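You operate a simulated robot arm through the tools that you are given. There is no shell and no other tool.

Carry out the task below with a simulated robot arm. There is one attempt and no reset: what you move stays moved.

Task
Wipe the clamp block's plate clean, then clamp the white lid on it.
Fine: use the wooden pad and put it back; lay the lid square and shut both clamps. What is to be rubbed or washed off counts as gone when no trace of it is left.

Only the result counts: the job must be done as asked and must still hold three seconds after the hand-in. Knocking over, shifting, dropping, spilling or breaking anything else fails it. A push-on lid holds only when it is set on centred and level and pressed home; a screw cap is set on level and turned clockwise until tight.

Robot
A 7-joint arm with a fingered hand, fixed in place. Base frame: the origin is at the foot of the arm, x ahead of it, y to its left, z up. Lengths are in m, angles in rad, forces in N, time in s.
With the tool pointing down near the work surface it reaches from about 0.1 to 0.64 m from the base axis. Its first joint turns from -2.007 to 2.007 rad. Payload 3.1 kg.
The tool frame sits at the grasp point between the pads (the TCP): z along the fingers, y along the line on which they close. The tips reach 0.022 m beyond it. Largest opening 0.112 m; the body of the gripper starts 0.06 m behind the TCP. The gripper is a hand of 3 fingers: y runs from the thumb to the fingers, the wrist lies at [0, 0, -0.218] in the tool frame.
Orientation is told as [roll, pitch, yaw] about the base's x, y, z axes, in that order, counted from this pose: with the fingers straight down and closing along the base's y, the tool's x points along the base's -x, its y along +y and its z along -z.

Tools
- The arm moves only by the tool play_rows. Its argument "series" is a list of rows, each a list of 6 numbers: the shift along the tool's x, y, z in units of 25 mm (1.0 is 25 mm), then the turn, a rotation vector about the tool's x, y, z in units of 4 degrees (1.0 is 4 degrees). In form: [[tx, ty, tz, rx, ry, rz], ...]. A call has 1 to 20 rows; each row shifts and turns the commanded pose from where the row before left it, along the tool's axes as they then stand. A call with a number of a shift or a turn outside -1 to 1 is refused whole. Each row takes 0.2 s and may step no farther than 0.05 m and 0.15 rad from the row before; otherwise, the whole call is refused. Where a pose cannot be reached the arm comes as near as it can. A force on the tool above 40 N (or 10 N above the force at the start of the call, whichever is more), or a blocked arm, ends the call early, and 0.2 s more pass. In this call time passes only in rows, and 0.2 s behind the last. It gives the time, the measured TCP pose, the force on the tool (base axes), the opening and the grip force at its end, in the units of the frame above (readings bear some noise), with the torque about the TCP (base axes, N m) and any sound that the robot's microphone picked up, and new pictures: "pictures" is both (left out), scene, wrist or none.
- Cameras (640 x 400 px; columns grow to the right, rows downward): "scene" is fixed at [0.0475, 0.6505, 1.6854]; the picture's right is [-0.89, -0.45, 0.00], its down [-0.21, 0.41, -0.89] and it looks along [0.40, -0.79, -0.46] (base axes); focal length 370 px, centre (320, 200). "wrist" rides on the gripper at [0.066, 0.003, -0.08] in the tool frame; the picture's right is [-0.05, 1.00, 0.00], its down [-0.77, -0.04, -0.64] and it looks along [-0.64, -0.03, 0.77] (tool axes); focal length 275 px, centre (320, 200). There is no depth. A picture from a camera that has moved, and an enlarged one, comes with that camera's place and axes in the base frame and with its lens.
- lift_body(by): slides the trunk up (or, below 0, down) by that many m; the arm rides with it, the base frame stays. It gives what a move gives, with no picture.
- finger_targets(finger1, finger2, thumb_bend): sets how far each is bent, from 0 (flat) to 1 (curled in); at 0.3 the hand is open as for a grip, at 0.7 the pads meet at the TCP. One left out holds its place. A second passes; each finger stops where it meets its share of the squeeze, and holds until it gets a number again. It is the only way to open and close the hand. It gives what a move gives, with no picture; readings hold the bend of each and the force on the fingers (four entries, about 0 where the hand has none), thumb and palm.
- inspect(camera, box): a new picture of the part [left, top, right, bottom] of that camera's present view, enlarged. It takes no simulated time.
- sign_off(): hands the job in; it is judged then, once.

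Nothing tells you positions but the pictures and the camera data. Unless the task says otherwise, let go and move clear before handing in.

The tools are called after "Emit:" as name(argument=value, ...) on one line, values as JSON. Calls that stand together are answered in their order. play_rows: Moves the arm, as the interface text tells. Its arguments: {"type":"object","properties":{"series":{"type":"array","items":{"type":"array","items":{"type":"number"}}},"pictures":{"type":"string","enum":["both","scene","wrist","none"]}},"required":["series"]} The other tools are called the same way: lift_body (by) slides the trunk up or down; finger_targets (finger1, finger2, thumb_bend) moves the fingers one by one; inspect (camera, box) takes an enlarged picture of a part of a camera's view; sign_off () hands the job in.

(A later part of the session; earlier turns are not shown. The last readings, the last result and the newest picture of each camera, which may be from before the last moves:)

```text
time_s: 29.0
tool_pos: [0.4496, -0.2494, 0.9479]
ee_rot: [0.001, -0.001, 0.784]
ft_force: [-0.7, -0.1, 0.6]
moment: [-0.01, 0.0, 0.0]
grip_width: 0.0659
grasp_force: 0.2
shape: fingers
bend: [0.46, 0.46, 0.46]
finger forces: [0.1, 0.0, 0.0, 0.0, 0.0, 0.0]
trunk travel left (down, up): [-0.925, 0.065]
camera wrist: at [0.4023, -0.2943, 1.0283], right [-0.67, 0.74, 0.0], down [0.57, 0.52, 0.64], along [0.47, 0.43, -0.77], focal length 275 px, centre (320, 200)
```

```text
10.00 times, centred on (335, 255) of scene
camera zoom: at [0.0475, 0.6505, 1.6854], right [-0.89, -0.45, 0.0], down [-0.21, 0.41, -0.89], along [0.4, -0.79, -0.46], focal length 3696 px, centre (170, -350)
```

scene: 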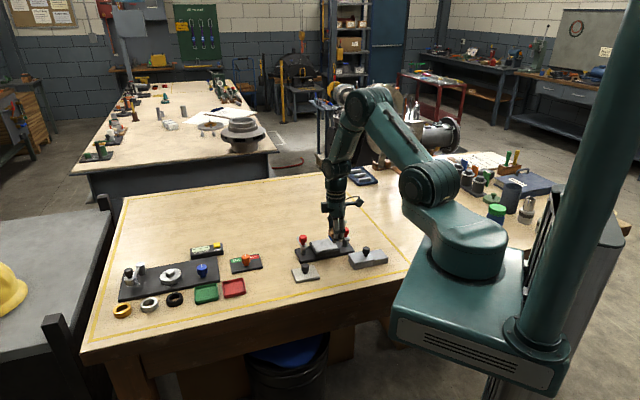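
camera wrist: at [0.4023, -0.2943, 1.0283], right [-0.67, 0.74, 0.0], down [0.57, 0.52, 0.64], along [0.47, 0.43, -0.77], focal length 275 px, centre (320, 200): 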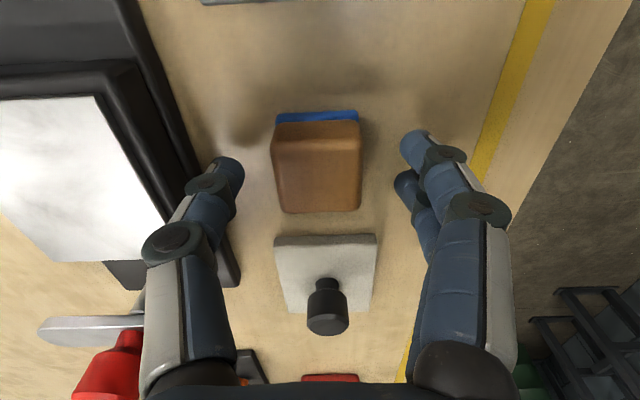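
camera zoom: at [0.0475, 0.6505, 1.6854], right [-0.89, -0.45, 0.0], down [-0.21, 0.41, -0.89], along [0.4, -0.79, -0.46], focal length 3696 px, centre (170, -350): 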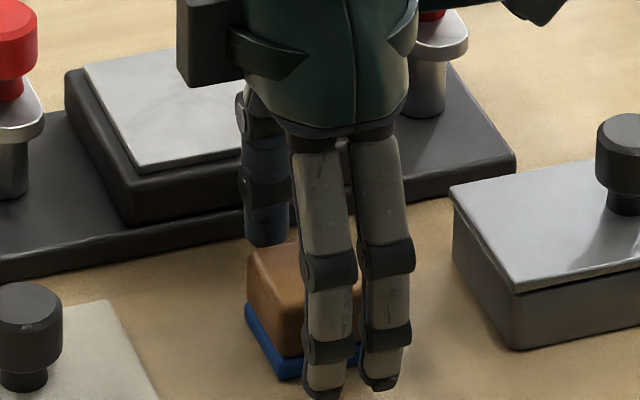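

Emit:
finger_targets(finger1=0.75, finger2=0.75, thumb_bend=0.75)

Emit:
inspect(camera="wrist", box=[200, 60, 460, 260])

Emit:
inspect(camera="scene", box=[310, 235, 360, 275])

```text
time_s: 30.0
tool_pos: [0.4501, -0.2497, 0.9482]
ee_rot: [-0.001, -0.001, 0.784]
ft_force: [0.3, -0.7, 0.0]
moment: [-0.01, 0.03, -0.02]
grip_width: 0.0307
grasp_force: 18.2
shape: fingers
bend: [0.62, 0.62, 0.63]
finger forces: [9.2, 9.2, 0.0, 0.0, 18.3, 0.0]
trunk travel left (down, up): [-0.925, 0.065]
```

```text
2.00 times, centred on (330, 160) of wrist
camera zoom: at [0.4022, -0.2943, 1.0283], right [-0.67, 0.74, 0.0], down [0.57, 0.52, 0.64], along [0.47, 0.43, -0.77], focal length 551 px, centre (300, 280)
```

zoom: 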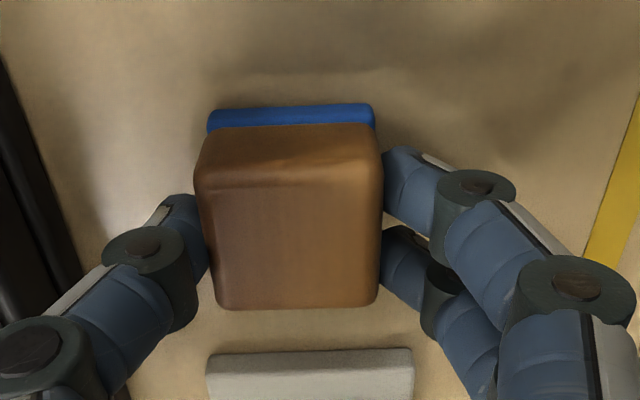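

```text
10.00 times, centred on (335, 255) of scene
camera zoom: at [0.0475, 0.6505, 1.6854], right [-0.89, -0.45, 0.0], down [-0.21, 0.41, -0.89], along [0.4, -0.79, -0.46], focal length 3696 px, centre (170, -350)
```

zoom: 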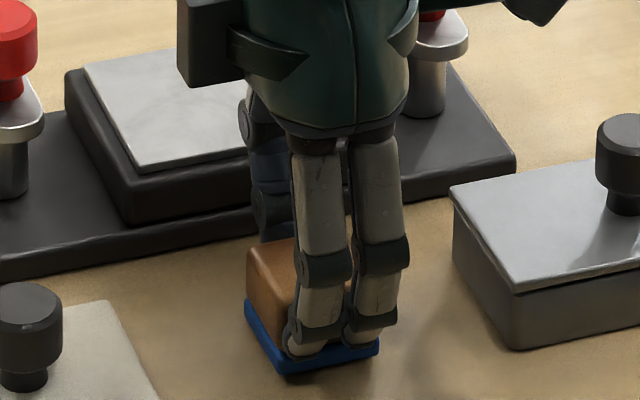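

The fingertips now sit clearly above the felt. I'll lift, carry the pad over the plate, and come down for a second wipe.

Emit:
play_rows(series=[[0, 0, -0.5, 0, 0, 0], [0, 0, -1, 0, 0, 0], [0, 0, -1, 0, 0, 0], [0.015, -0.786, 0, 0, 0, 0], [0.015, -0.786, 0, 0, 0, 0], [0.015, -0.786, 0, 0, 0, 0], [0.015, -0.786, 0, 0, 0, 0], [0.015, -0.786, 0, 0, 0, 0], [0, 0, 0.5, 0, 0, 0], [0, 0, 0.5, 0, 0, 0], [0, 0, 0, 0, 0, 0]], pictures="wrist")

```text
time_s: 32.4
tool_pos: [0.5181, -0.3186, 0.9843]
ee_rot: [0.001, 0.001, 0.782]
ft_force: [-0.6, -0.3, -0.4]
moment: [-0.02, 0.01, 0.01]
grip_width: 0.0307
grasp_force: 18.0
shape: fingers
bend: [0.62, 0.62, 0.63]
finger forces: [9.1, 9.1, 0.0, 0.0, 18.1, 0.0]
trunk travel left (down, up): [-0.925, 0.065]
camera wrist: at [0.4703, -0.363, 1.0643], right [-0.67, 0.74, 0.0], down [0.57, 0.52, 0.64], along [0.47, 0.43, -0.77], focal length 275 px, centre (320, 200)
```

wrist: 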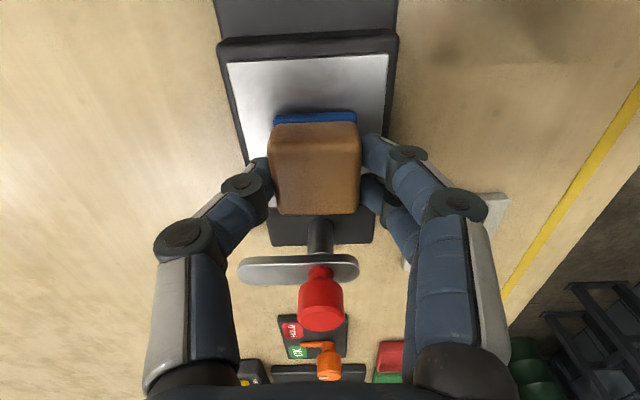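

Emit:
play_rows(series=[[0, 0, 0.08, 0, 0, 0], [0, 0, 0.06, 0, 0, 0], [0, 0, 0, 0, 0, 0]], pictures="none")

```text
time_s: 33.2
tool_pos: [0.5185, -0.3197, 0.9801]
ee_rot: [0.0, 0.001, 0.785]
ft_force: [0.1, 0.4, 1.4]
moment: [-0.01, -0.01, 0.0]
grip_width: 0.0305
grasp_force: 18.8
shape: fingers
bend: [0.62, 0.62, 0.63]
finger forces: [9.2, 9.4, 0.1, 0.0, 18.5, 0.0]
trunk travel left (down, up): [-0.925, 0.065]
```

Emit:
play_rows(series=[[0, 0, 0.05, 0, 0, 0], [0.32, 0, 0, 0, 0, 0], [0.32, 0, 0, 0, 0, 0], [0.32, 0, 0, 0, 0, 0], [-0.32, 0, 0, 0, 0, 0], [-0.32, 0, 0, 0, 0, 0], [-0.32, 0, 0, 0, 0, 0], [-0.32, 0, 0, 0, 0, 0], [-0.32, 0, 0, 0, 0, 0], [-0.32, 0, 0, 0, 0, 0], [0, -0.36, 0, 0, 0, 0], [0, -0.3, 0, 0, 0, 0], [0.32, 0, 0, 0, 0, 0], [0.32, 0, 0, 0, 0, 0], [0.32, 0, 0, 0, 0, 0], [0.32, 0, 0, 0, 0, 0], [0.32, 0, 0, 0, 0, 0], [0.32, 0, 0, 0, 0, 0]], pictures="none")

```text
time_s: 37.0
tool_pos: [0.5125, -0.3509, 0.9802]
ee_rot: [0.0, -0.001, 0.785]
ft_force: [0.5, 1.0, 2.1]
moment: [-0.01, -0.02, 0.05]
grip_width: 0.0304
grasp_force: 18.5
shape: fingers
bend: [0.63, 0.63, 0.65]
finger forces: [9.4, 9.4, 0.0, 0.0, 18.8, 0.0]
trunk travel left (down, up): [-0.925, 0.065]
```

Emit:
play_rows(series=[[0, 0, 0.06, 0, 0, 0], [-0.4, 0, 0, 0, 0, 0], [-0.4, 0, 0, 0, 0, 0], [-0.4, 0, 0, 0, 0, 0], [-0.4, 0, 0, 0, 0, 0], [-0.32, 0, 0, 0, 0, 0], [0, 0.4, 0, 0, 0, 0], [0.4, 0, 0, 0, 0, 0], [0.4, 0, 0, 0, 0, 0], [0.4, 0, 0, 0, 0, 0], [0.4, 0, 0, 0, 0, 0], [0.32, 0, 0, 0, 0, 0], [0, 0.4, 0, 0, 0, 0], [-0.4, 0, 0, 0, 0, 0], [-0.4, 0, 0, 0, 0, 0], [-0.4, 0, 0, 0, 0, 0], [-0.4, 0, 0, 0, 0, 0], [-0.32, 0, 0, 0, 0, 0]], pictures="none")

```text
time_s: 40.8
tool_pos: [0.5329, -0.299, 0.9793]
ee_rot: [-0.001, 0.002, 0.784]
ft_force: [-1.2, -1.9, 7.5]
moment: [-0.07, 0.0, 0.0]
grip_width: 0.0303
grasp_force: 18.7
shape: fingers
bend: [0.65, 0.65, 0.65]
finger forces: [9.3, 9.2, 0.0, 0.0, 18.9, 0.0]
trunk travel left (down, up): [-0.925, 0.065]
```

Emit:
play_rows(series=[[0, 0.4, 0, 0, 0, 0], [0.4, 0, 0, 0, 0, 0], [0.4, 0, 0, 0, 0, 0], [0.4, 0, 0, 0, 0, 0], [0.4, 0, 0, 0, 0, 0], [0.32, 0, 0, 0, 0, 0], [0, 0.12, 0, 0, 0, 0], [-0.4, 0, 0, 0, 0, 0], [-0.4, 0, 0, 0, 0, 0], [-0.4, 0, 0, 0, 0, 0], [-0.4, 0, 0, 0, 0, 0], [-0.32, 0, 0, 0, 0, 0], [0.32, -0.2, 0, 0, 0, 0], [0.4, -0.1, 0, 0, 0, 0], [0, 0, 0, 0, 0, 0]], pictures="wrist")

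```text
time_s: 44.0
tool_pos: [0.5152, -0.3081, 0.9778]
ee_rot: [-0.004, 0.0, 0.784]
ft_force: [2.2, 1.4, 15.2]
moment: [0.03, -0.05, 0.0]
grip_width: 0.0303
grasp_force: 19.6
shape: fingers
bend: [0.64, 0.64, 0.65]
finger forces: [9.5, 9.7, 0.0, 0.0, 19.4, 0.0]
trunk travel left (down, up): [-0.925, 0.065]
camera wrist: at [0.4669, -0.3533, 1.0585], right [-0.67, 0.74, 0.0], down [0.57, 0.52, 0.64], along [0.47, 0.43, -0.77], focal length 275 px, centre (320, 200)
```

wrist: 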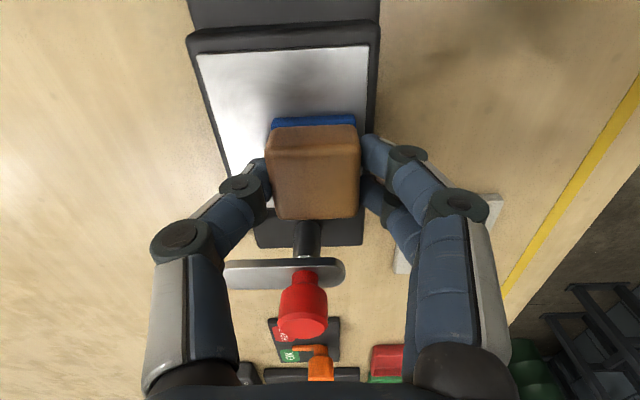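

Emit:
play_rows(series=[[0, 0, -0.6, 0, 0, 0], [0, 0, -0.9, 0, 0, 0], [0.04, 0.7, -0.35, 0, 0, 0], [0.04, 0.7, -0.35, 0, 0, 0], [0.04, 0.7, -0.35, 0, 0, 0], [0.04, 0.7, -0.35, 0, 0, 0], [0.03, 0.69, -0.35, 0, 0, 0], [0, 0, 0, 0, 0, 0]], pictures="wrist")

Emit:
inspect(camera="wrist", box=[90, 0, 290, 180])

Emit:
inspect(camera="scene", box=[305, 225, 355, 260])

```text
time_s: 45.8
tool_pos: [0.4522, -0.2527, 1.0615]
ee_rot: [-0.001, 0.001, 0.782]
ft_force: [0.6, -0.2, -0.7]
moment: [-0.01, 0.0, 0.03]
grip_width: 0.0304
grasp_force: 17.9
shape: fingers
bend: [0.64, 0.64, 0.65]
finger forces: [9.0, 9.0, 0.0, 0.0, 17.8, 0.0]
trunk travel left (down, up): [-0.925, 0.065]
camera wrist: at [0.4034, -0.2959, 1.1409], right [-0.67, 0.74, 0.0], down [0.57, 0.52, 0.64], along [0.47, 0.43, -0.77], focal length 275 px, centre (320, 200)
```

wrist: 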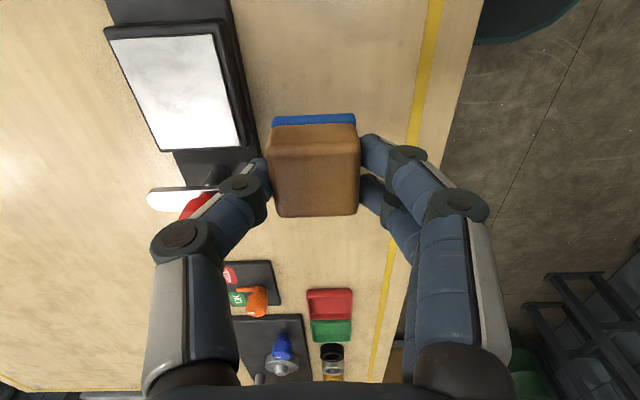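

```text
2.22 times, centred on (190, 90) of wrist
camera zoom: at [0.4034, -0.2959, 1.1409], right [-0.67, 0.74, 0.0], down [0.57, 0.52, 0.64], along [0.47, 0.43, -0.77], focal length 612 px, centre (609, 444)
```

zoom: 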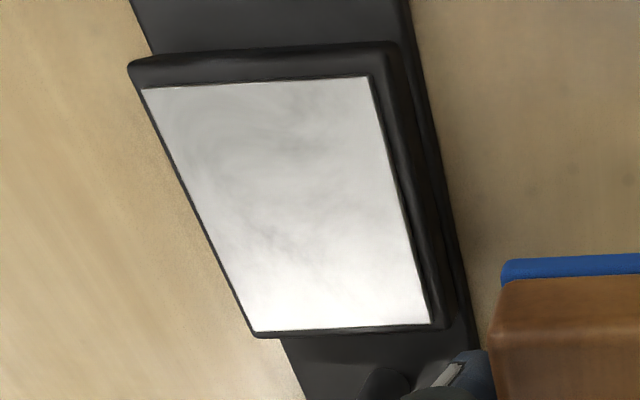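

```text
11.43 times, centred on (330, 242) of scene
camera zoom: at [0.0475, 0.6505, 1.6854], right [-0.89, -0.45, 0.0], down [-0.21, 0.41, -0.89], along [0.4, -0.79, -0.46], focal length 4224 px, centre (206, -286)
```

zoom: 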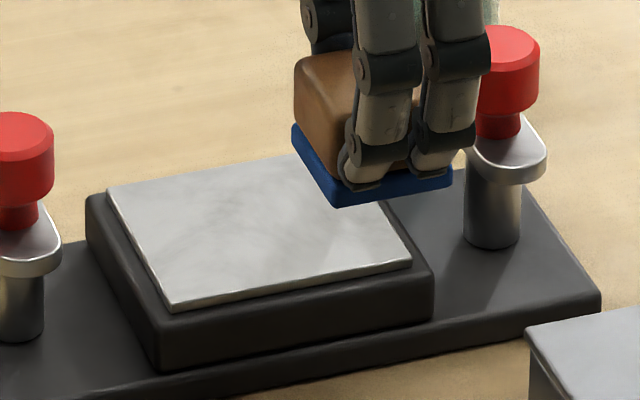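

Emit:
inspect(camera="wrist", box=[105, 25, 245, 155])

Emit:
inspect(camera="wrist", box=[120, 30, 190, 80])

Emit:
inspect(camera="scene", box=[310, 235, 338, 252])

```text
3.08 times, centred on (175, 90) of wrist
camera zoom: at [0.4034, -0.2959, 1.1409], right [-0.67, 0.74, 0.0], down [0.57, 0.52, 0.64], along [0.47, 0.43, -0.77], focal length 847 px, centre (766, 538)
```

zoom: 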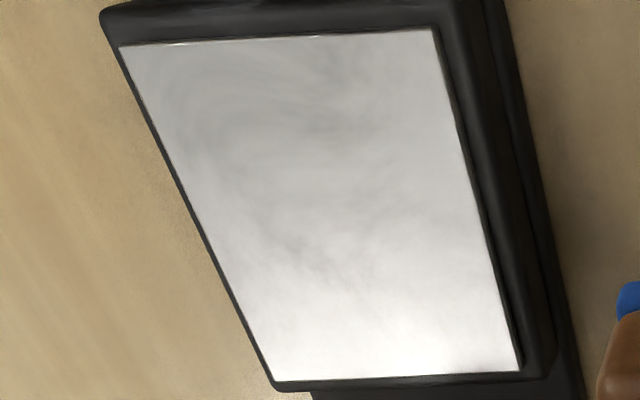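

```text
8.00 times, centred on (155, 55) of wrist
camera zoom: at [0.4034, -0.2959, 1.1409], right [-0.67, 0.74, 0.0], down [0.57, 0.52, 0.64], along [0.47, 0.43, -0.77], focal length 2202 px, centre (1640, 1360)
```

zoom: 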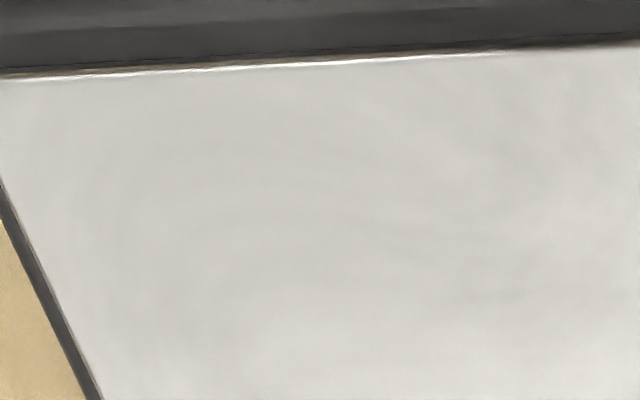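

```text
16.00 times, centred on (324, 244) of scene
camera zoom: at [0.0475, 0.6505, 1.6854], right [-0.89, -0.45, 0.0], down [-0.21, 0.41, -0.89], along [0.4, -0.79, -0.46], focal length 5913 px, centre (256, -496)
```

zoom: 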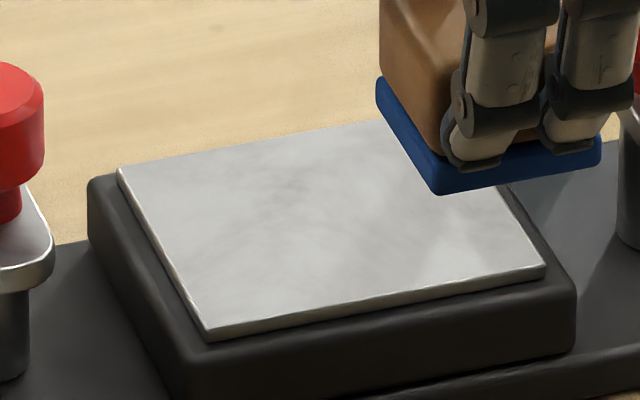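

The faint grey pattern looks the same in both views. To find out whether it's residue or just the plate's finish, I'll do a third, firmer wipe and compare.

Emit:
play_rows(series=[[0.01, -0.757, 0.3, 0, 0, 0], [0.01, -0.757, 0.3, 0, 0, 0], [0.01, -0.757, 0.3, 0, 0, 0], [0.01, -0.757, 0.3, 0, 0, 0], [0.01, -0.757, 0.3, 0, 0, 0], [0, 0, 0.8, 0, 0, 0], [0, 0, 0.8, 0, 0, 0], [0, 0, 0, 0, 0, 0]], pictures="none")

```text
time_s: 47.6
tool_pos: [0.5206, -0.3167, 0.9814]
ee_rot: [-0.001, 0.001, 0.784]
ft_force: [0.3, -0.5, 0.3]
moment: [-0.02, 0.01, -0.03]
grip_width: 0.0305
grasp_force: 17.4
shape: fingers
bend: [0.64, 0.64, 0.65]
finger forces: [8.8, 8.7, 0.0, 0.1, 17.6, 0.0]
trunk travel left (down, up): [-0.925, 0.065]
```

Emit:
play_rows(series=[[0, 0, 0.08, 0, 0, 0], [0, 0, 0.08, 0, 0, 0], [0, 0, 0, 0, 0, 0]], pictures="none")

```text
time_s: 48.4
tool_pos: [0.5195, -0.3173, 0.9788]
ee_rot: [0.0, 0.001, 0.784]
ft_force: [1.2, -0.3, 8.4]
moment: [-0.02, -0.05, -0.01]
grip_width: 0.0301
grasp_force: 18.3
shape: fingers
bend: [0.64, 0.64, 0.65]
finger forces: [8.6, 8.7, 0.1, 0.1, 18.8, 0.0]
trunk travel left (down, up): [-0.925, 0.065]
```

Emit:
play_rows(series=[[0, -0.38, 0.06, 0, 0, 0], [0, -0.38, 0, 0, 0, 0], [0.36, 0, 0, 0, 0, 0], [0.36, 0, 0, 0, 0, 0], [0.3, 0, 0, 0, 0, 0], [-0.4, 0, 0, 0, 0, 0], [-0.4, 0, 0, 0, 0, 0], [-0.4, 0, 0, 0, 0, 0], [-0.4, 0, 0, 0, 0, 0], [-0.36, 0, 0, 0, 0, 0], [0, 0.3, 0, 0, 0, 0], [0.4, 0, 0, 0, 0, 0], [0.4, 0, 0, 0, 0, 0], [0.4, 0, 0, 0, 0, 0], [0.4, 0, 0, 0, 0, 0], [0.36, 0, 0, 0, 0, 0]], pictures="none")

```text
time_s: 51.8
tool_pos: [0.5071, -0.3431, 0.978]
ee_rot: [-0.002, -0.001, 0.785]
ft_force: [3.2, 3.3, 16.9]
moment: [0.05, -0.08, 0.01]
grip_width: 0.0304
grasp_force: 19.3
shape: fingers
bend: [0.65, 0.65, 0.65]
finger forces: [9.9, 9.9, 0.0, 0.0, 19.6, 0.1]
trunk travel left (down, up): [-0.925, 0.065]
```

Emit:
play_rows(series=[[0, 0.36, 0, 0, 0, 0], [-0.4, 0, 0, 0, 0, 0], [-0.4, 0, 0, 0, 0, 0], [-0.4, 0, 0, 0, 0, 0], [-0.4, 0, 0, 0, 0, 0], [-0.36, 0, 0, 0, 0, 0], [0, 0.36, 0, 0, 0, 0], [0.4, 0, 0, 0, 0, 0], [0.4, 0, 0, 0, 0, 0], [0.4, 0, 0, 0, 0, 0], [0.4, 0, 0, 0, 0, 0], [0.36, 0, 0, 0, 0, 0], [0, 0.34, 0, 0, 0, 0], [-0.4, 0, 0, 0, 0, 0], [-0.4, 0, 0, 0, 0, 0], [-0.4, 0, 0, 0, 0, 0], [-0.4, 0, 0, 0, 0, 0], [-0.36, 0, 0, 0, 0, 0], [0.36, -0.3, 0, 0, 0, 0], [0.36, -0.3, 0, 0, 0, 0]], pictures="none")

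```text
time_s: 56.0
tool_pos: [0.5207, -0.3145, 0.9772]
ee_rot: [-0.002, 0.001, 0.782]
ft_force: [1.4, 3.3, 8.9]
moment: [0.07, 0.01, 0.0]
grip_width: 0.0305
grasp_force: 18.9
shape: fingers
bend: [0.65, 0.64, 0.65]
finger forces: [9.7, 9.9, 0.1, 0.1, 18.4, 0.1]
trunk travel left (down, up): [-0.925, 0.065]
```

Emit:
play_rows(series=[[0, 0, -0.6, 0, 0, 0], [0, 0, -0.9, 0, 0, 0], [0.033, 0.766, -0.36, 0, 0, 0], [0.033, 0.766, -0.36, 0, 0, 0], [0.033, 0.766, -0.36, 0, 0, 0], [0.033, 0.766, -0.36, 0, 0, 0], [0.033, 0.766, -0.36, 0, 0, 0], [0, 0, 0, 0, 0, 0]], pictures="wrist")

Emit:
inspect(camera="wrist", box=[105, 25, 245, 155])

Emit:
inspect(camera="scene", box=[310, 235, 338, 252])

```text
time_s: 57.8
tool_pos: [0.451, -0.2502, 1.0595]
ee_rot: [0.001, -0.001, 0.783]
ft_force: [0.4, -0.4, -0.3]
moment: [0.0, 0.0, 0.01]
grip_width: 0.0305
grasp_force: 17.8
shape: fingers
bend: [0.64, 0.64, 0.65]
finger forces: [8.8, 8.9, 0.1, 0.1, 17.7, 0.0]
trunk travel left (down, up): [-0.925, 0.065]
camera wrist: at [0.4034, -0.2952, 1.1405], right [-0.67, 0.74, 0.0], down [0.57, 0.52, 0.64], along [0.47, 0.43, -0.77], focal length 275 px, centre (320, 200)
```

wrist: 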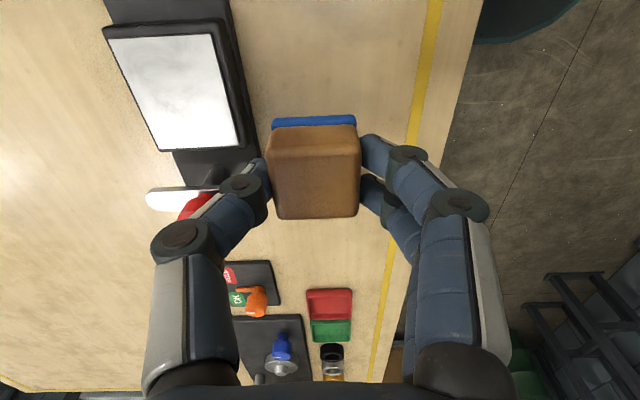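

```text
3.08 times, centred on (175, 90) of wrist
camera zoom: at [0.4034, -0.2952, 1.1405], right [-0.67, 0.74, 0.0], down [0.57, 0.52, 0.64], along [0.47, 0.43, -0.77], focal length 847 px, centre (766, 538)
```

zoom: 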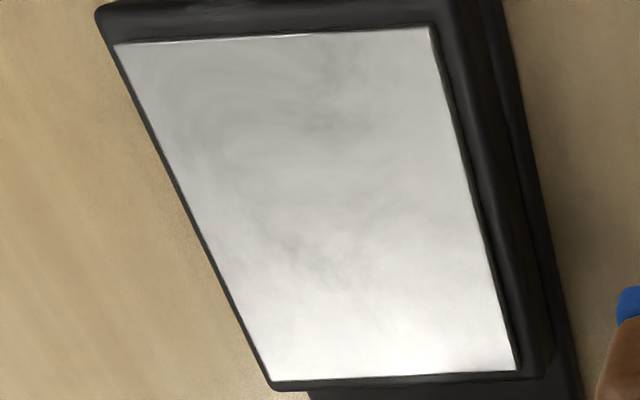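

```text
16.00 times, centred on (324, 244) of scene
camera zoom: at [0.0475, 0.6505, 1.6854], right [-0.89, -0.45, 0.0], down [-0.21, 0.41, -0.89], along [0.4, -0.79, -0.46], focal length 5913 px, centre (256, -496)
```

zoom: 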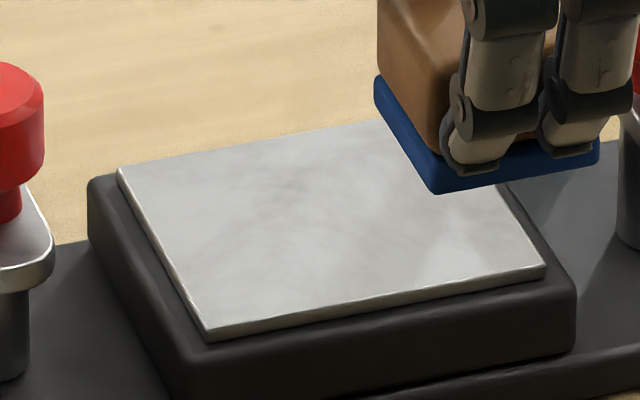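

The pattern is unchanged after a firm 17 N wipe, so I take it to be the plate's own finish. The brown dirt is gone everywhere. Now I'll put the pad back where it was.

Emit:
play_rows(series=[[0, 0, 0.9, 0, 0, 0], [0, 0, 0.9, 0, 0, 0], [0, 0, 0.9, 0, 0, 0], [0, 0, 0.9, 0, 0, 0], [0, 0, 0.6, 0, 0, 0], [0, 0, 0.1, 0, 0, 0], [0, 0, 0, 0, 0, 0]], pictures="wrist")

```text
time_s: 59.4
tool_pos: [0.4529, -0.25, 0.9535]
ee_rot: [-0.001, 0.0, 0.783]
ft_force: [0.3, 0.1, -0.5]
moment: [-0.03, -0.01, -0.01]
grip_width: 0.0306
grasp_force: 17.6
shape: fingers
bend: [0.64, 0.64, 0.65]
finger forces: [8.7, 8.8, 0.1, 0.0, 17.5, 0.0]
trunk travel left (down, up): [-0.925, 0.065]
camera wrist: at [0.4051, -0.2949, 1.033], right [-0.67, 0.74, 0.0], down [0.57, 0.52, 0.64], along [0.47, 0.43, -0.77], focal length 275 px, centre (320, 200)
```

wrist: 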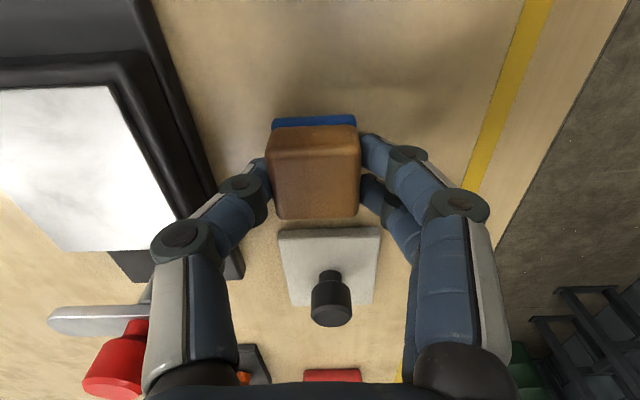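

Emit:
play_rows(series=[[0.068, 0.09, 0.08, 0, 0, 0], [0, 0, 0.08, 0, 0, 0], [0, 0, 0, 0, 0, 0]], pictures="none")

```text
time_s: 60.2
tool_pos: [0.4496, -0.2489, 0.9482]
ee_rot: [0.0, 0.001, 0.784]
ft_force: [0.3, -0.4, -0.5]
moment: [-0.03, 0.0, -0.01]
grip_width: 0.0303
grasp_force: 17.9
shape: fingers
bend: [0.64, 0.64, 0.65]
finger forces: [8.8, 8.8, 0.0, 0.1, 17.6, 0.0]
trunk travel left (down, up): [-0.925, 0.065]
```

Emit:
play_rows(series=[[0, 0, 0.06, 0, 0, 0], [0, 0, 0, 0, 0, 0]], pictures="none")

```text
time_s: 60.8
tool_pos: [0.4484, -0.2493, 0.9464]
ee_rot: [0.001, 0.0, 0.784]
ft_force: [-0.2, 0.0, 0.3]
moment: [0.0, 0.03, -0.03]
grip_width: 0.0302
grasp_force: 17.4
shape: fingers
bend: [0.64, 0.64, 0.65]
finger forces: [8.7, 8.8, 0.1, 0.0, 17.4, 0.0]
trunk travel left (down, up): [-0.925, 0.065]
```

Emit:
play_rows(series=[[0, 0, 0.05, 0, 0, 0], [0, 0, 0, 0, 0, 0]], pictures="none")

```text
time_s: 61.4
tool_pos: [0.4489, -0.2486, 0.9455]
ee_rot: [0.001, 0.0, 0.784]
ft_force: [0.3, 0.1, -0.4]
moment: [0.0, 0.02, 0.0]
grip_width: 0.0301
grasp_force: 17.6
shape: fingers
bend: [0.64, 0.64, 0.65]
finger forces: [8.7, 8.8, 0.0, 0.0, 17.5, 0.0]
trunk travel left (down, up): [-0.925, 0.065]
```

Emit:
play_rows(series=[[0, 0, 0.05, 0, 0, 0], [0, 0, 0, 0, 0, 0]], pictures="none")

```text
time_s: 62.0
tool_pos: [0.4496, -0.2492, 0.9435]
ee_rot: [0.002, 0.0, 0.785]
ft_force: [0.2, 0.5, 4.2]
moment: [-0.03, -0.01, 0.01]
grip_width: 0.0304
grasp_force: 17.9
shape: fingers
bend: [0.64, 0.64, 0.65]
finger forces: [8.7, 9.0, 0.0, 0.1, 17.7, 0.0]
trunk travel left (down, up): [-0.925, 0.065]
```

The pad is on the table. I'll release it and rise clear.

Emit:
finger_targets(finger1=0.46, finger2=0.46, thumb_bend=0.46)

Emit:
play_rows(series=[[0, 0, -0.4, 0, 0, 0], [0, 0, -0.9, 0, 0, 0], [0, 0, -0.9, 0, 0, 0], [0, 0, -0.9, 0, 0, 0], [0, 0, -0.9, 0, 0, 0], [0, 0, -0.7, 0, 0, 0], [0, 0, 0, 0, 0, 0]], pictures="both")

Emit:
inspect(camera="wrist", box=[100, 0, 420, 240])

Emit:
inspect(camera="scene", box=[285, 220, 395, 290])

```text
time_s: 63.0
tool_pos: [0.4486, -0.25, 0.9435]
ee_rot: [0.0, 0.0, 0.785]
ft_force: [0.2, -0.7, -0.8]
moment: [0.01, -0.01, 0.01]
grip_width: 0.0657
grasp_force: 0.1
shape: fingers
bend: [0.46, 0.46, 0.46]
finger forces: [0.0, 0.0, 0.0, 0.1, 0.0, 0.0]
trunk travel left (down, up): [-0.925, 0.065]
```

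```text
time_s: 64.6
tool_pos: [0.4504, -0.2505, 1.062]
ee_rot: [0.001, -0.001, 0.784]
ft_force: [0.1, -0.1, 0.7]
moment: [0.0, 0.01, 0.03]
grip_width: 0.0661
grasp_force: 0.1
shape: fingers
bend: [0.46, 0.46, 0.46]
finger forces: [0.0, 0.0, 0.0, 0.1, 0.0, 0.0]
trunk travel left (down, up): [-0.925, 0.065]
camera wrist: at [0.4015, -0.296, 1.1416], right [-0.67, 0.74, 0.0], down [0.57, 0.52, 0.64], along [0.47, 0.43, -0.77], focal length 275 px, centre (320, 200)
```

scene: 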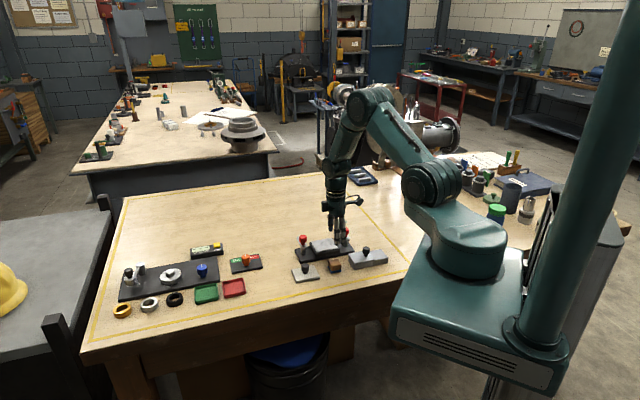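
wrist: 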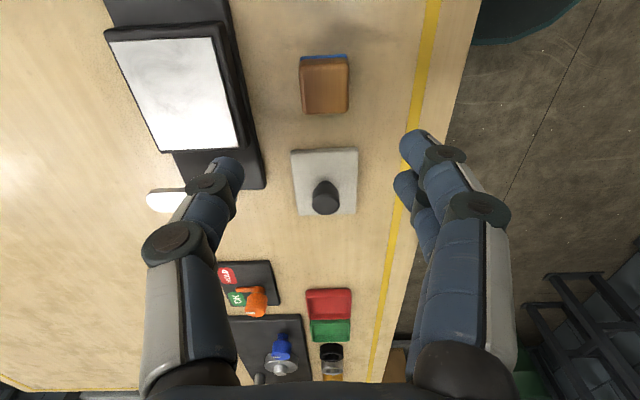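

```text
1.67 times, centred on (260, 120) of wrist
camera zoom: at [0.4015, -0.296, 1.1416], right [-0.67, 0.74, 0.0], down [0.57, 0.52, 0.64], along [0.47, 0.43, -0.77], focal length 459 px, centre (420, 333)
```

zoom: 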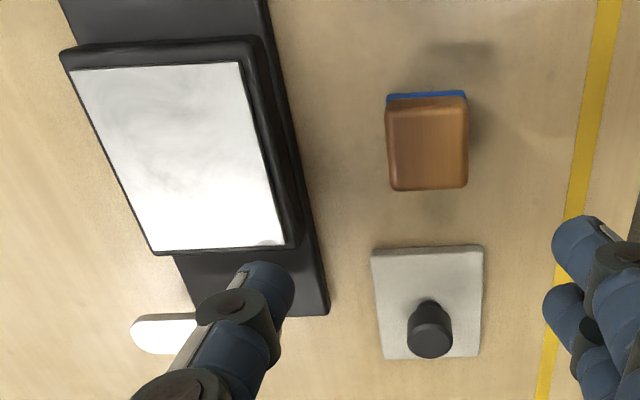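

```text
5.71 times, centred on (340, 255) of scene
camera zoom: at [0.0475, 0.6505, 1.6854], right [-0.89, -0.45, 0.0], down [-0.21, 0.41, -0.89], along [0.4, -0.79, -0.46], focal length 2112 px, centre (206, -114)
```

zoom: 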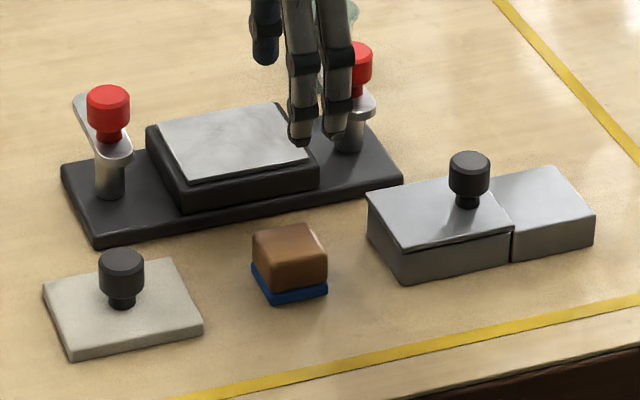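

Emit:
inspect(camera="wrist", box=[180, 90, 260, 160])

Emit:
inspect(camera="scene", box=[308, 234, 344, 256])

```text
5.71 times, centred on (220, 125) of wrist
camera zoom: at [0.4015, -0.296, 1.1416], right [-0.67, 0.74, 0.0], down [0.57, 0.52, 0.64], along [0.47, 0.43, -0.77], focal length 1573 px, centre (891, 629)
```

zoom: 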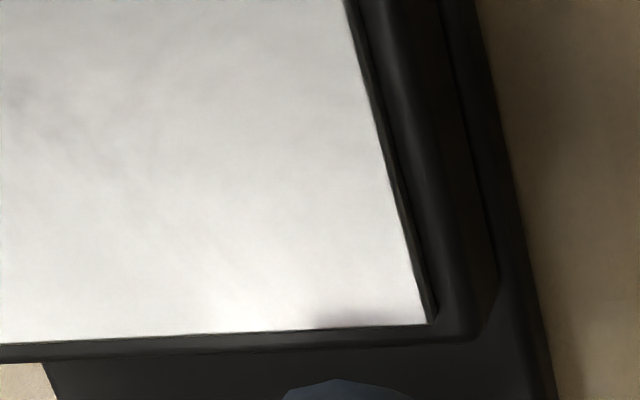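

```text
16.00 times, centred on (326, 245) of scene
camera zoom: at [0.0475, 0.6505, 1.6854], right [-0.89, -0.45, 0.0], down [-0.21, 0.41, -0.89], along [0.4, -0.79, -0.46], focal length 5913 px, centre (224, -520)
```

zoom: 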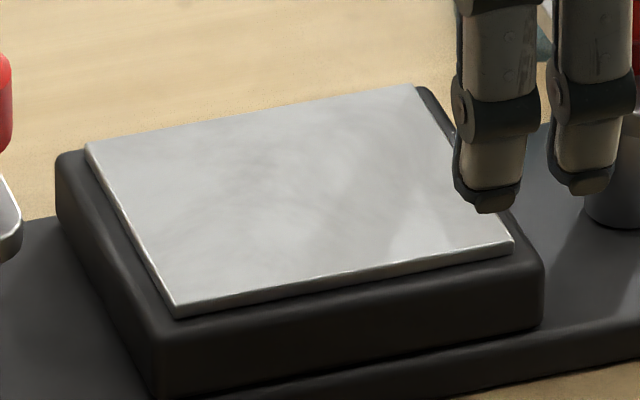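

Emit:
inspect(camera="scene", box=[348, 248, 388, 272])

Emit:
inspect(camera="wrist", box=[110, 30, 180, 80])

Emit:
inspect(camera="wrist", box=[140, 60, 230, 130])

```text
16.00 times, centred on (368, 260) of scene
camera zoom: at [0.0475, 0.6505, 1.6854], right [-0.89, -0.45, 0.0], down [-0.21, 0.41, -0.89], along [0.4, -0.79, -0.46], focal length 5913 px, centre (-448, -760)
```

zoom: 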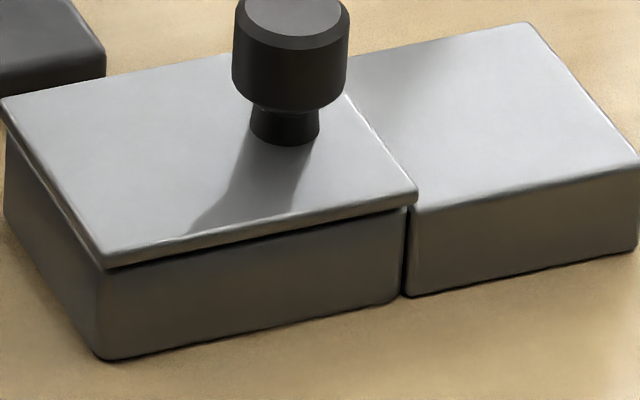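

```text
8.00 times, centred on (145, 55) of wrist
camera zoom: at [0.4015, -0.296, 1.1416], right [-0.67, 0.74, 0.0], down [0.57, 0.52, 0.64], along [0.47, 0.43, -0.77], focal length 2202 px, centre (1720, 1360)
```

zoom: 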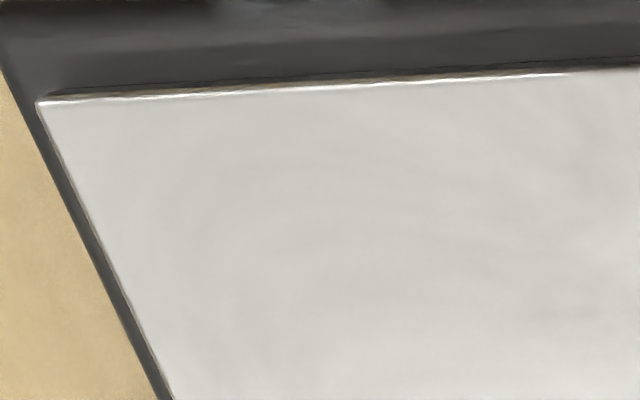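

```text
5.71 times, centred on (185, 95) of wrist
camera zoom: at [0.4015, -0.296, 1.1416], right [-0.67, 0.74, 0.0], down [0.57, 0.52, 0.64], along [0.47, 0.43, -0.77], focal length 1573 px, centre (1091, 800)
```

zoom: 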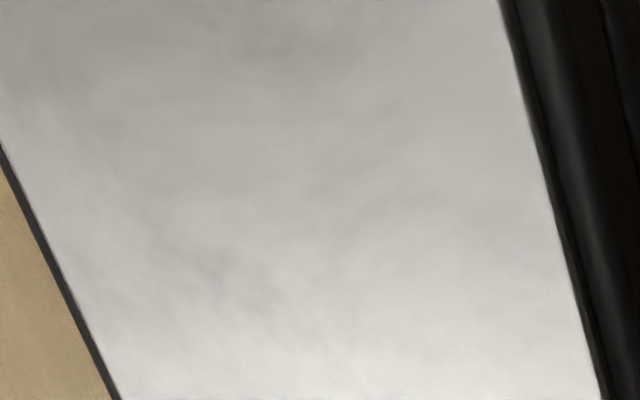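

The pad is back within about 2 mm of its original spot. To settle whether the faint cloudiness is a reflection or a residue, I'll view the plate from a quite different position.

Emit:
play_rows(series=[[0.677, -0.65, -0.3, 0, 0, 0], [0.677, -0.65, -0.3, 0, 0, 0], [0.677, -0.65, -0.25, 0, 0, 0], [0.677, -0.65, -0.25, 0, 0, 0], [0.677, -0.65, -0.25, 0, 0, 0], [0.677, -0.65, -0.2, 0, 0, 0], [0, 0, 0, 0, 0, 0]], pictures="both")

Emit:
inspect(camera="wrist", box=[250, 130, 410, 260])

Emit:
inspect(camera="scene", box=[308, 234, 344, 256])

```text
time_s: 66.2
tool_pos: [0.4458, -0.3895, 1.0984]
ee_rot: [0.0, 0.0, 0.783]
ft_force: [-0.7, -0.9, 0.2]
moment: [-0.03, -0.03, -0.05]
grip_width: 0.066
grasp_force: 0.2
shape: fingers
bend: [0.46, 0.46, 0.46]
finger forces: [0.0, 0.0, 0.0, 0.1, 0.0, 0.1]
trunk travel left (down, up): [-0.925, 0.065]
camera wrist: at [0.3982, -0.4342, 1.1796], right [-0.67, 0.74, 0.0], down [0.57, 0.52, 0.64], along [0.47, 0.43, -0.77], focal length 275 px, centre (320, 200)
```

scene: 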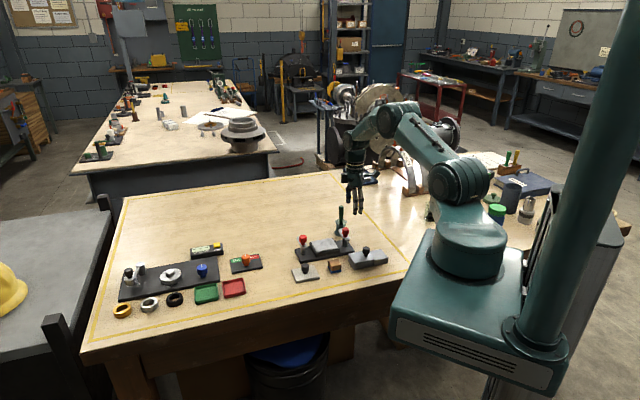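
wrist: 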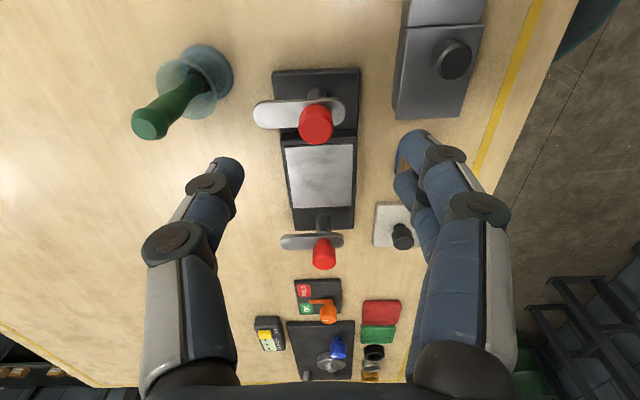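

```text
3.08 times, centred on (330, 195) of wrist
camera zoom: at [0.3982, -0.4342, 1.1796], right [-0.67, 0.74, 0.0], down [0.57, 0.52, 0.64], along [0.47, 0.43, -0.77], focal length 847 px, centre (289, 215)
```

zoom: 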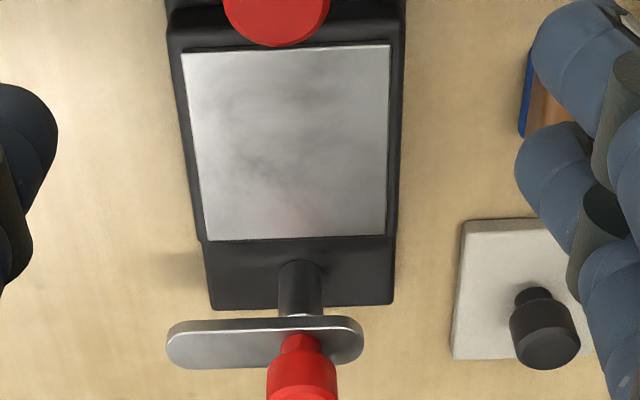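

```text
16.00 times, centred on (326, 245) of scene
camera zoom: at [0.0475, 0.6505, 1.6854], right [-0.89, -0.45, 0.0], down [-0.21, 0.41, -0.89], along [0.4, -0.79, -0.46], focal length 5913 px, centre (224, -520)
```

zoom: 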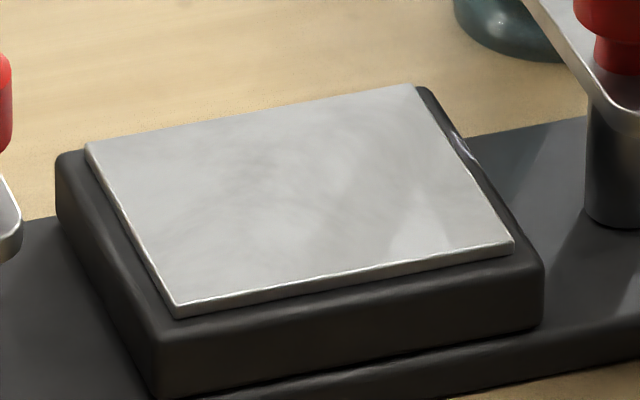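

Emit:
inspect(camera="wrist", box=[284, 152, 364, 202])

Emit:
inspect(camera="wrist", box=[318, 175, 362, 210])

Emit:
inspect(camera="wrist", box=[280, 140, 324, 175])

```text
8.00 times, centred on (324, 177) of wrist
camera zoom: at [0.3982, -0.4342, 1.1796], right [-0.67, 0.74, 0.0], down [0.57, 0.52, 0.64], along [0.47, 0.43, -0.77], focal length 2202 px, centre (288, 384)
```

zoom: 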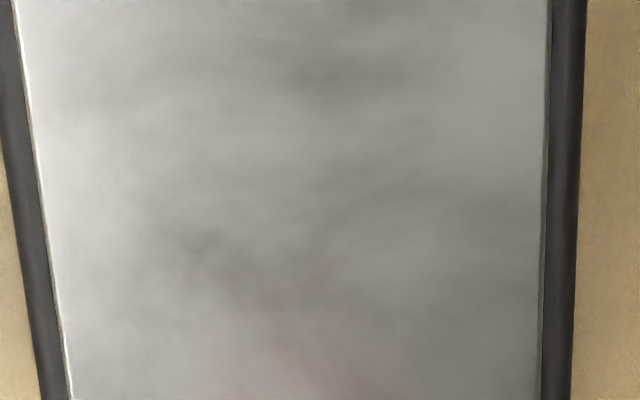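

```text
11.43 times, centred on (340, 192) of wrist
camera zoom: at [0.3982, -0.4342, 1.1796], right [-0.67, 0.74, 0.0], down [0.57, 0.52, 0.64], along [0.47, 0.43, -0.77], focal length 3146 px, centre (91, 286)
```

zoom: 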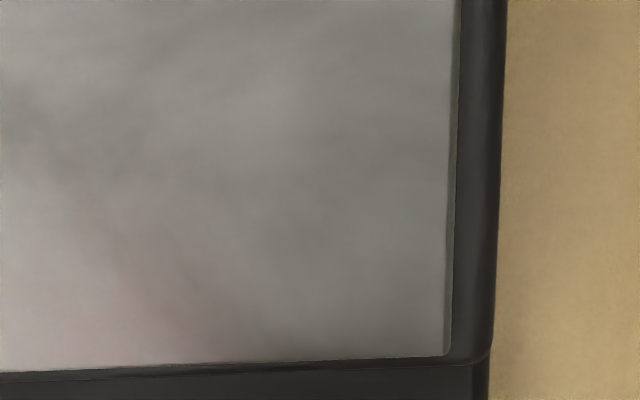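

```text
11.43 times, centred on (302, 158) of wrist
camera zoom: at [0.3982, -0.4342, 1.1796], right [-0.67, 0.74, 0.0], down [0.57, 0.52, 0.64], along [0.47, 0.43, -0.77], focal length 3146 px, centre (526, 686)
```

zoom: 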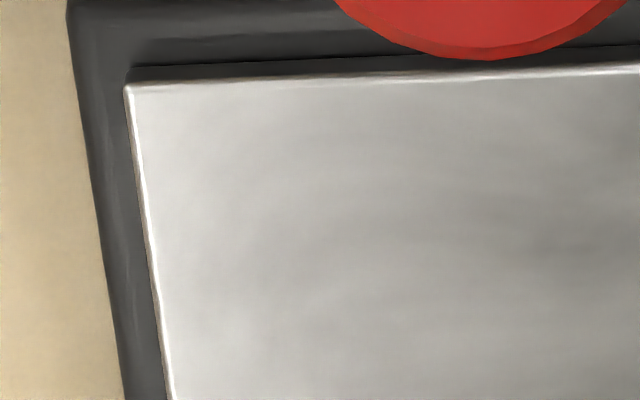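

The cloudiness extends uniformly to the plate's clean edges and corners, so it is the steel's own finish. The plate is clean. Next I'll go over to the white lid and line up on its black knob.

Emit:
play_rows(series=[[-0.903, 0.422, 0, 0, 0, 0], [-0.903, 0.422, 0, 0, 0, 0], [-0.903, 0.422, 0, 0, 0, 0], [-0.903, 0.422, 0, 0, 0, 0], [-0.903, 0.422, 0, 0, 0, 0], [-0.903, 0.422, 0.3, 0, 0, 0], [-0.903, 0.422, 0.5, 0, 0, 0], [-0.903, 0.422, 0.7, 0, 0, 0], [-0.903, 0.422, 0.8, 0, 0, 0], [0, 0, 0.3, 0, 0, 0], [0, 0, 0, 0, 0, 0]], pictures="both")

Emit:
inspect(camera="wrist", box=[220, 20, 420, 180])

Emit:
inspect(camera="scene", box=[275, 220, 355, 290])

```text
time_s: 68.6
tool_pos: [0.5226, -0.178, 1.0362]
ee_rot: [0.001, 0.0, 0.783]
ft_force: [0.4, 0.7, 0.0]
moment: [-0.01, -0.01, 0.02]
grip_width: 0.0661
grasp_force: 0.0
shape: fingers
bend: [0.46, 0.46, 0.46]
finger forces: [0.0, 0.1, 0.0, 0.1, 0.1, 0.0]
trunk travel left (down, up): [-0.925, 0.065]
camera wrist: at [0.4737, -0.2231, 1.1154], right [-0.67, 0.74, 0.0], down [0.57, 0.52, 0.64], along [0.47, 0.43, -0.77], focal length 275 px, centre (320, 200)
```

scene: 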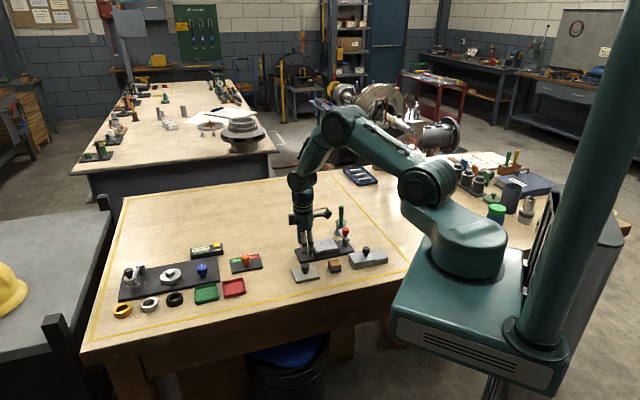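
wrist: 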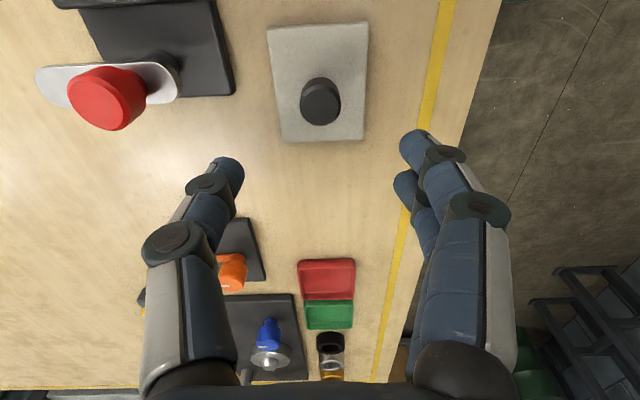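

```text
2.50 times, centred on (320, 100) of wrist
camera zoom: at [0.4737, -0.2231, 1.1154], right [-0.67, 0.74, 0.0], down [0.57, 0.52, 0.64], along [0.47, 0.43, -0.77], focal length 688 px, centre (320, 450)
```

zoom: 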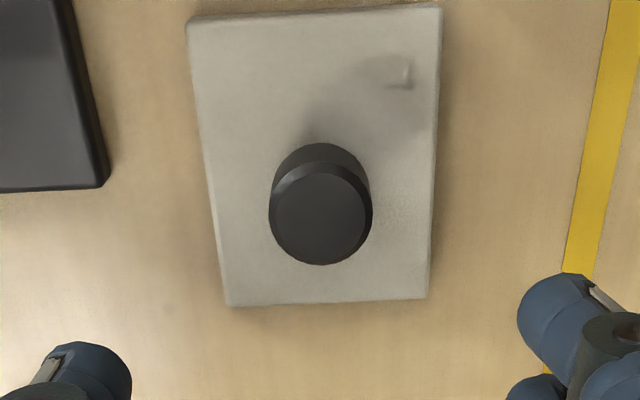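

```text
5.71 times, centred on (315, 255) of scene
camera zoom: at [0.0475, 0.6505, 1.6854], right [-0.89, -0.45, 0.0], down [-0.21, 0.41, -0.89], along [0.4, -0.79, -0.46], focal length 2112 px, centre (349, -114)
```

zoom: 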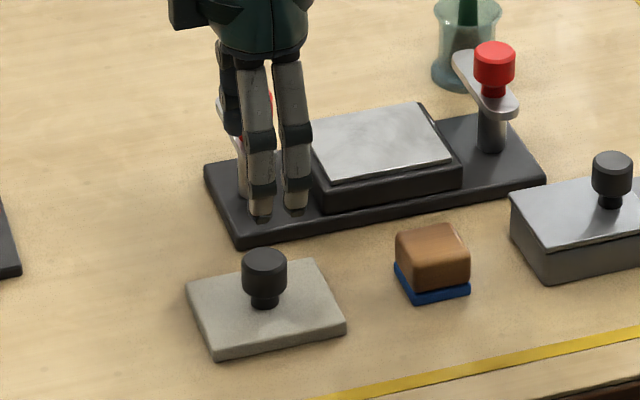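

The lid is square to the tool and within about 1.5 mm of centre. Before gripping it, I'll hover over the plate the same way, so the lid-to-plate displacement is measured without camera bias.

Emit:
play_rows(series=[[0.68, -0.65, -0.4, 0, 0, 0], [0.68, -0.65, -0.4, 0, 0, 0], [0.68, -0.65, -0.2, 0, 0, 0], [0.68, -0.65, 0, 0, 0, 0], [0.68, -0.65, 0, 0, 0, 0], [0.68, -0.65, 0, 0, 0, 0], [0, 0, 0, 0, 0, 0], [0, 0, 0, 0, 0, 0]], pictures="wrist")

Emit:
inspect(camera="wrist", box=[220, 20, 420, 180])

```text
time_s: 70.4
tool_pos: [0.5173, -0.3241, 1.0619]
ee_rot: [-0.001, 0.001, 0.785]
ft_force: [0.3, -0.4, -0.1]
moment: [0.0, 0.0, 0.02]
grip_width: 0.0661
grasp_force: 0.0
shape: fingers
bend: [0.46, 0.46, 0.46]
finger forces: [0.0, 0.0, 0.0, 0.1, 0.0, 0.1]
trunk travel left (down, up): [-0.925, 0.065]
camera wrist: at [0.4698, -0.368, 1.142], right [-0.67, 0.74, 0.0], down [0.57, 0.52, 0.64], along [0.47, 0.43, -0.77], focal length 275 px, centre (320, 200)
```

wrist: 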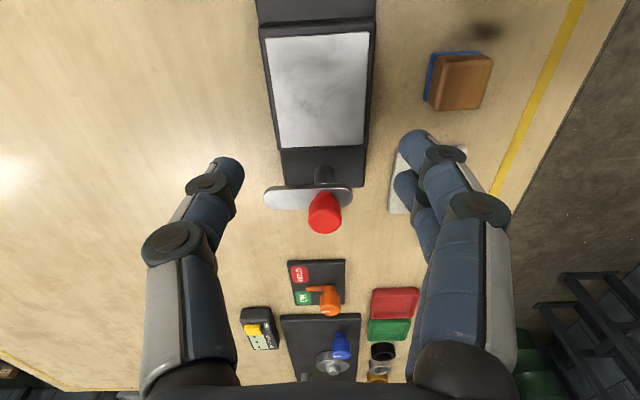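

```text
2.50 times, centred on (320, 100) of wrist
camera zoom: at [0.4698, -0.368, 1.142], right [-0.67, 0.74, 0.0], down [0.57, 0.52, 0.64], along [0.47, 0.43, -0.77], focal length 688 px, centre (320, 450)
```

zoom: 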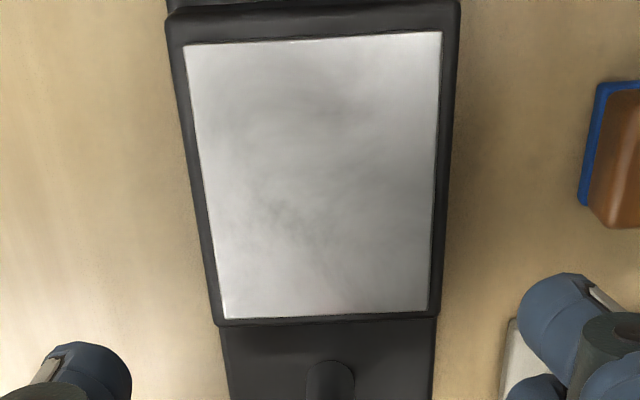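

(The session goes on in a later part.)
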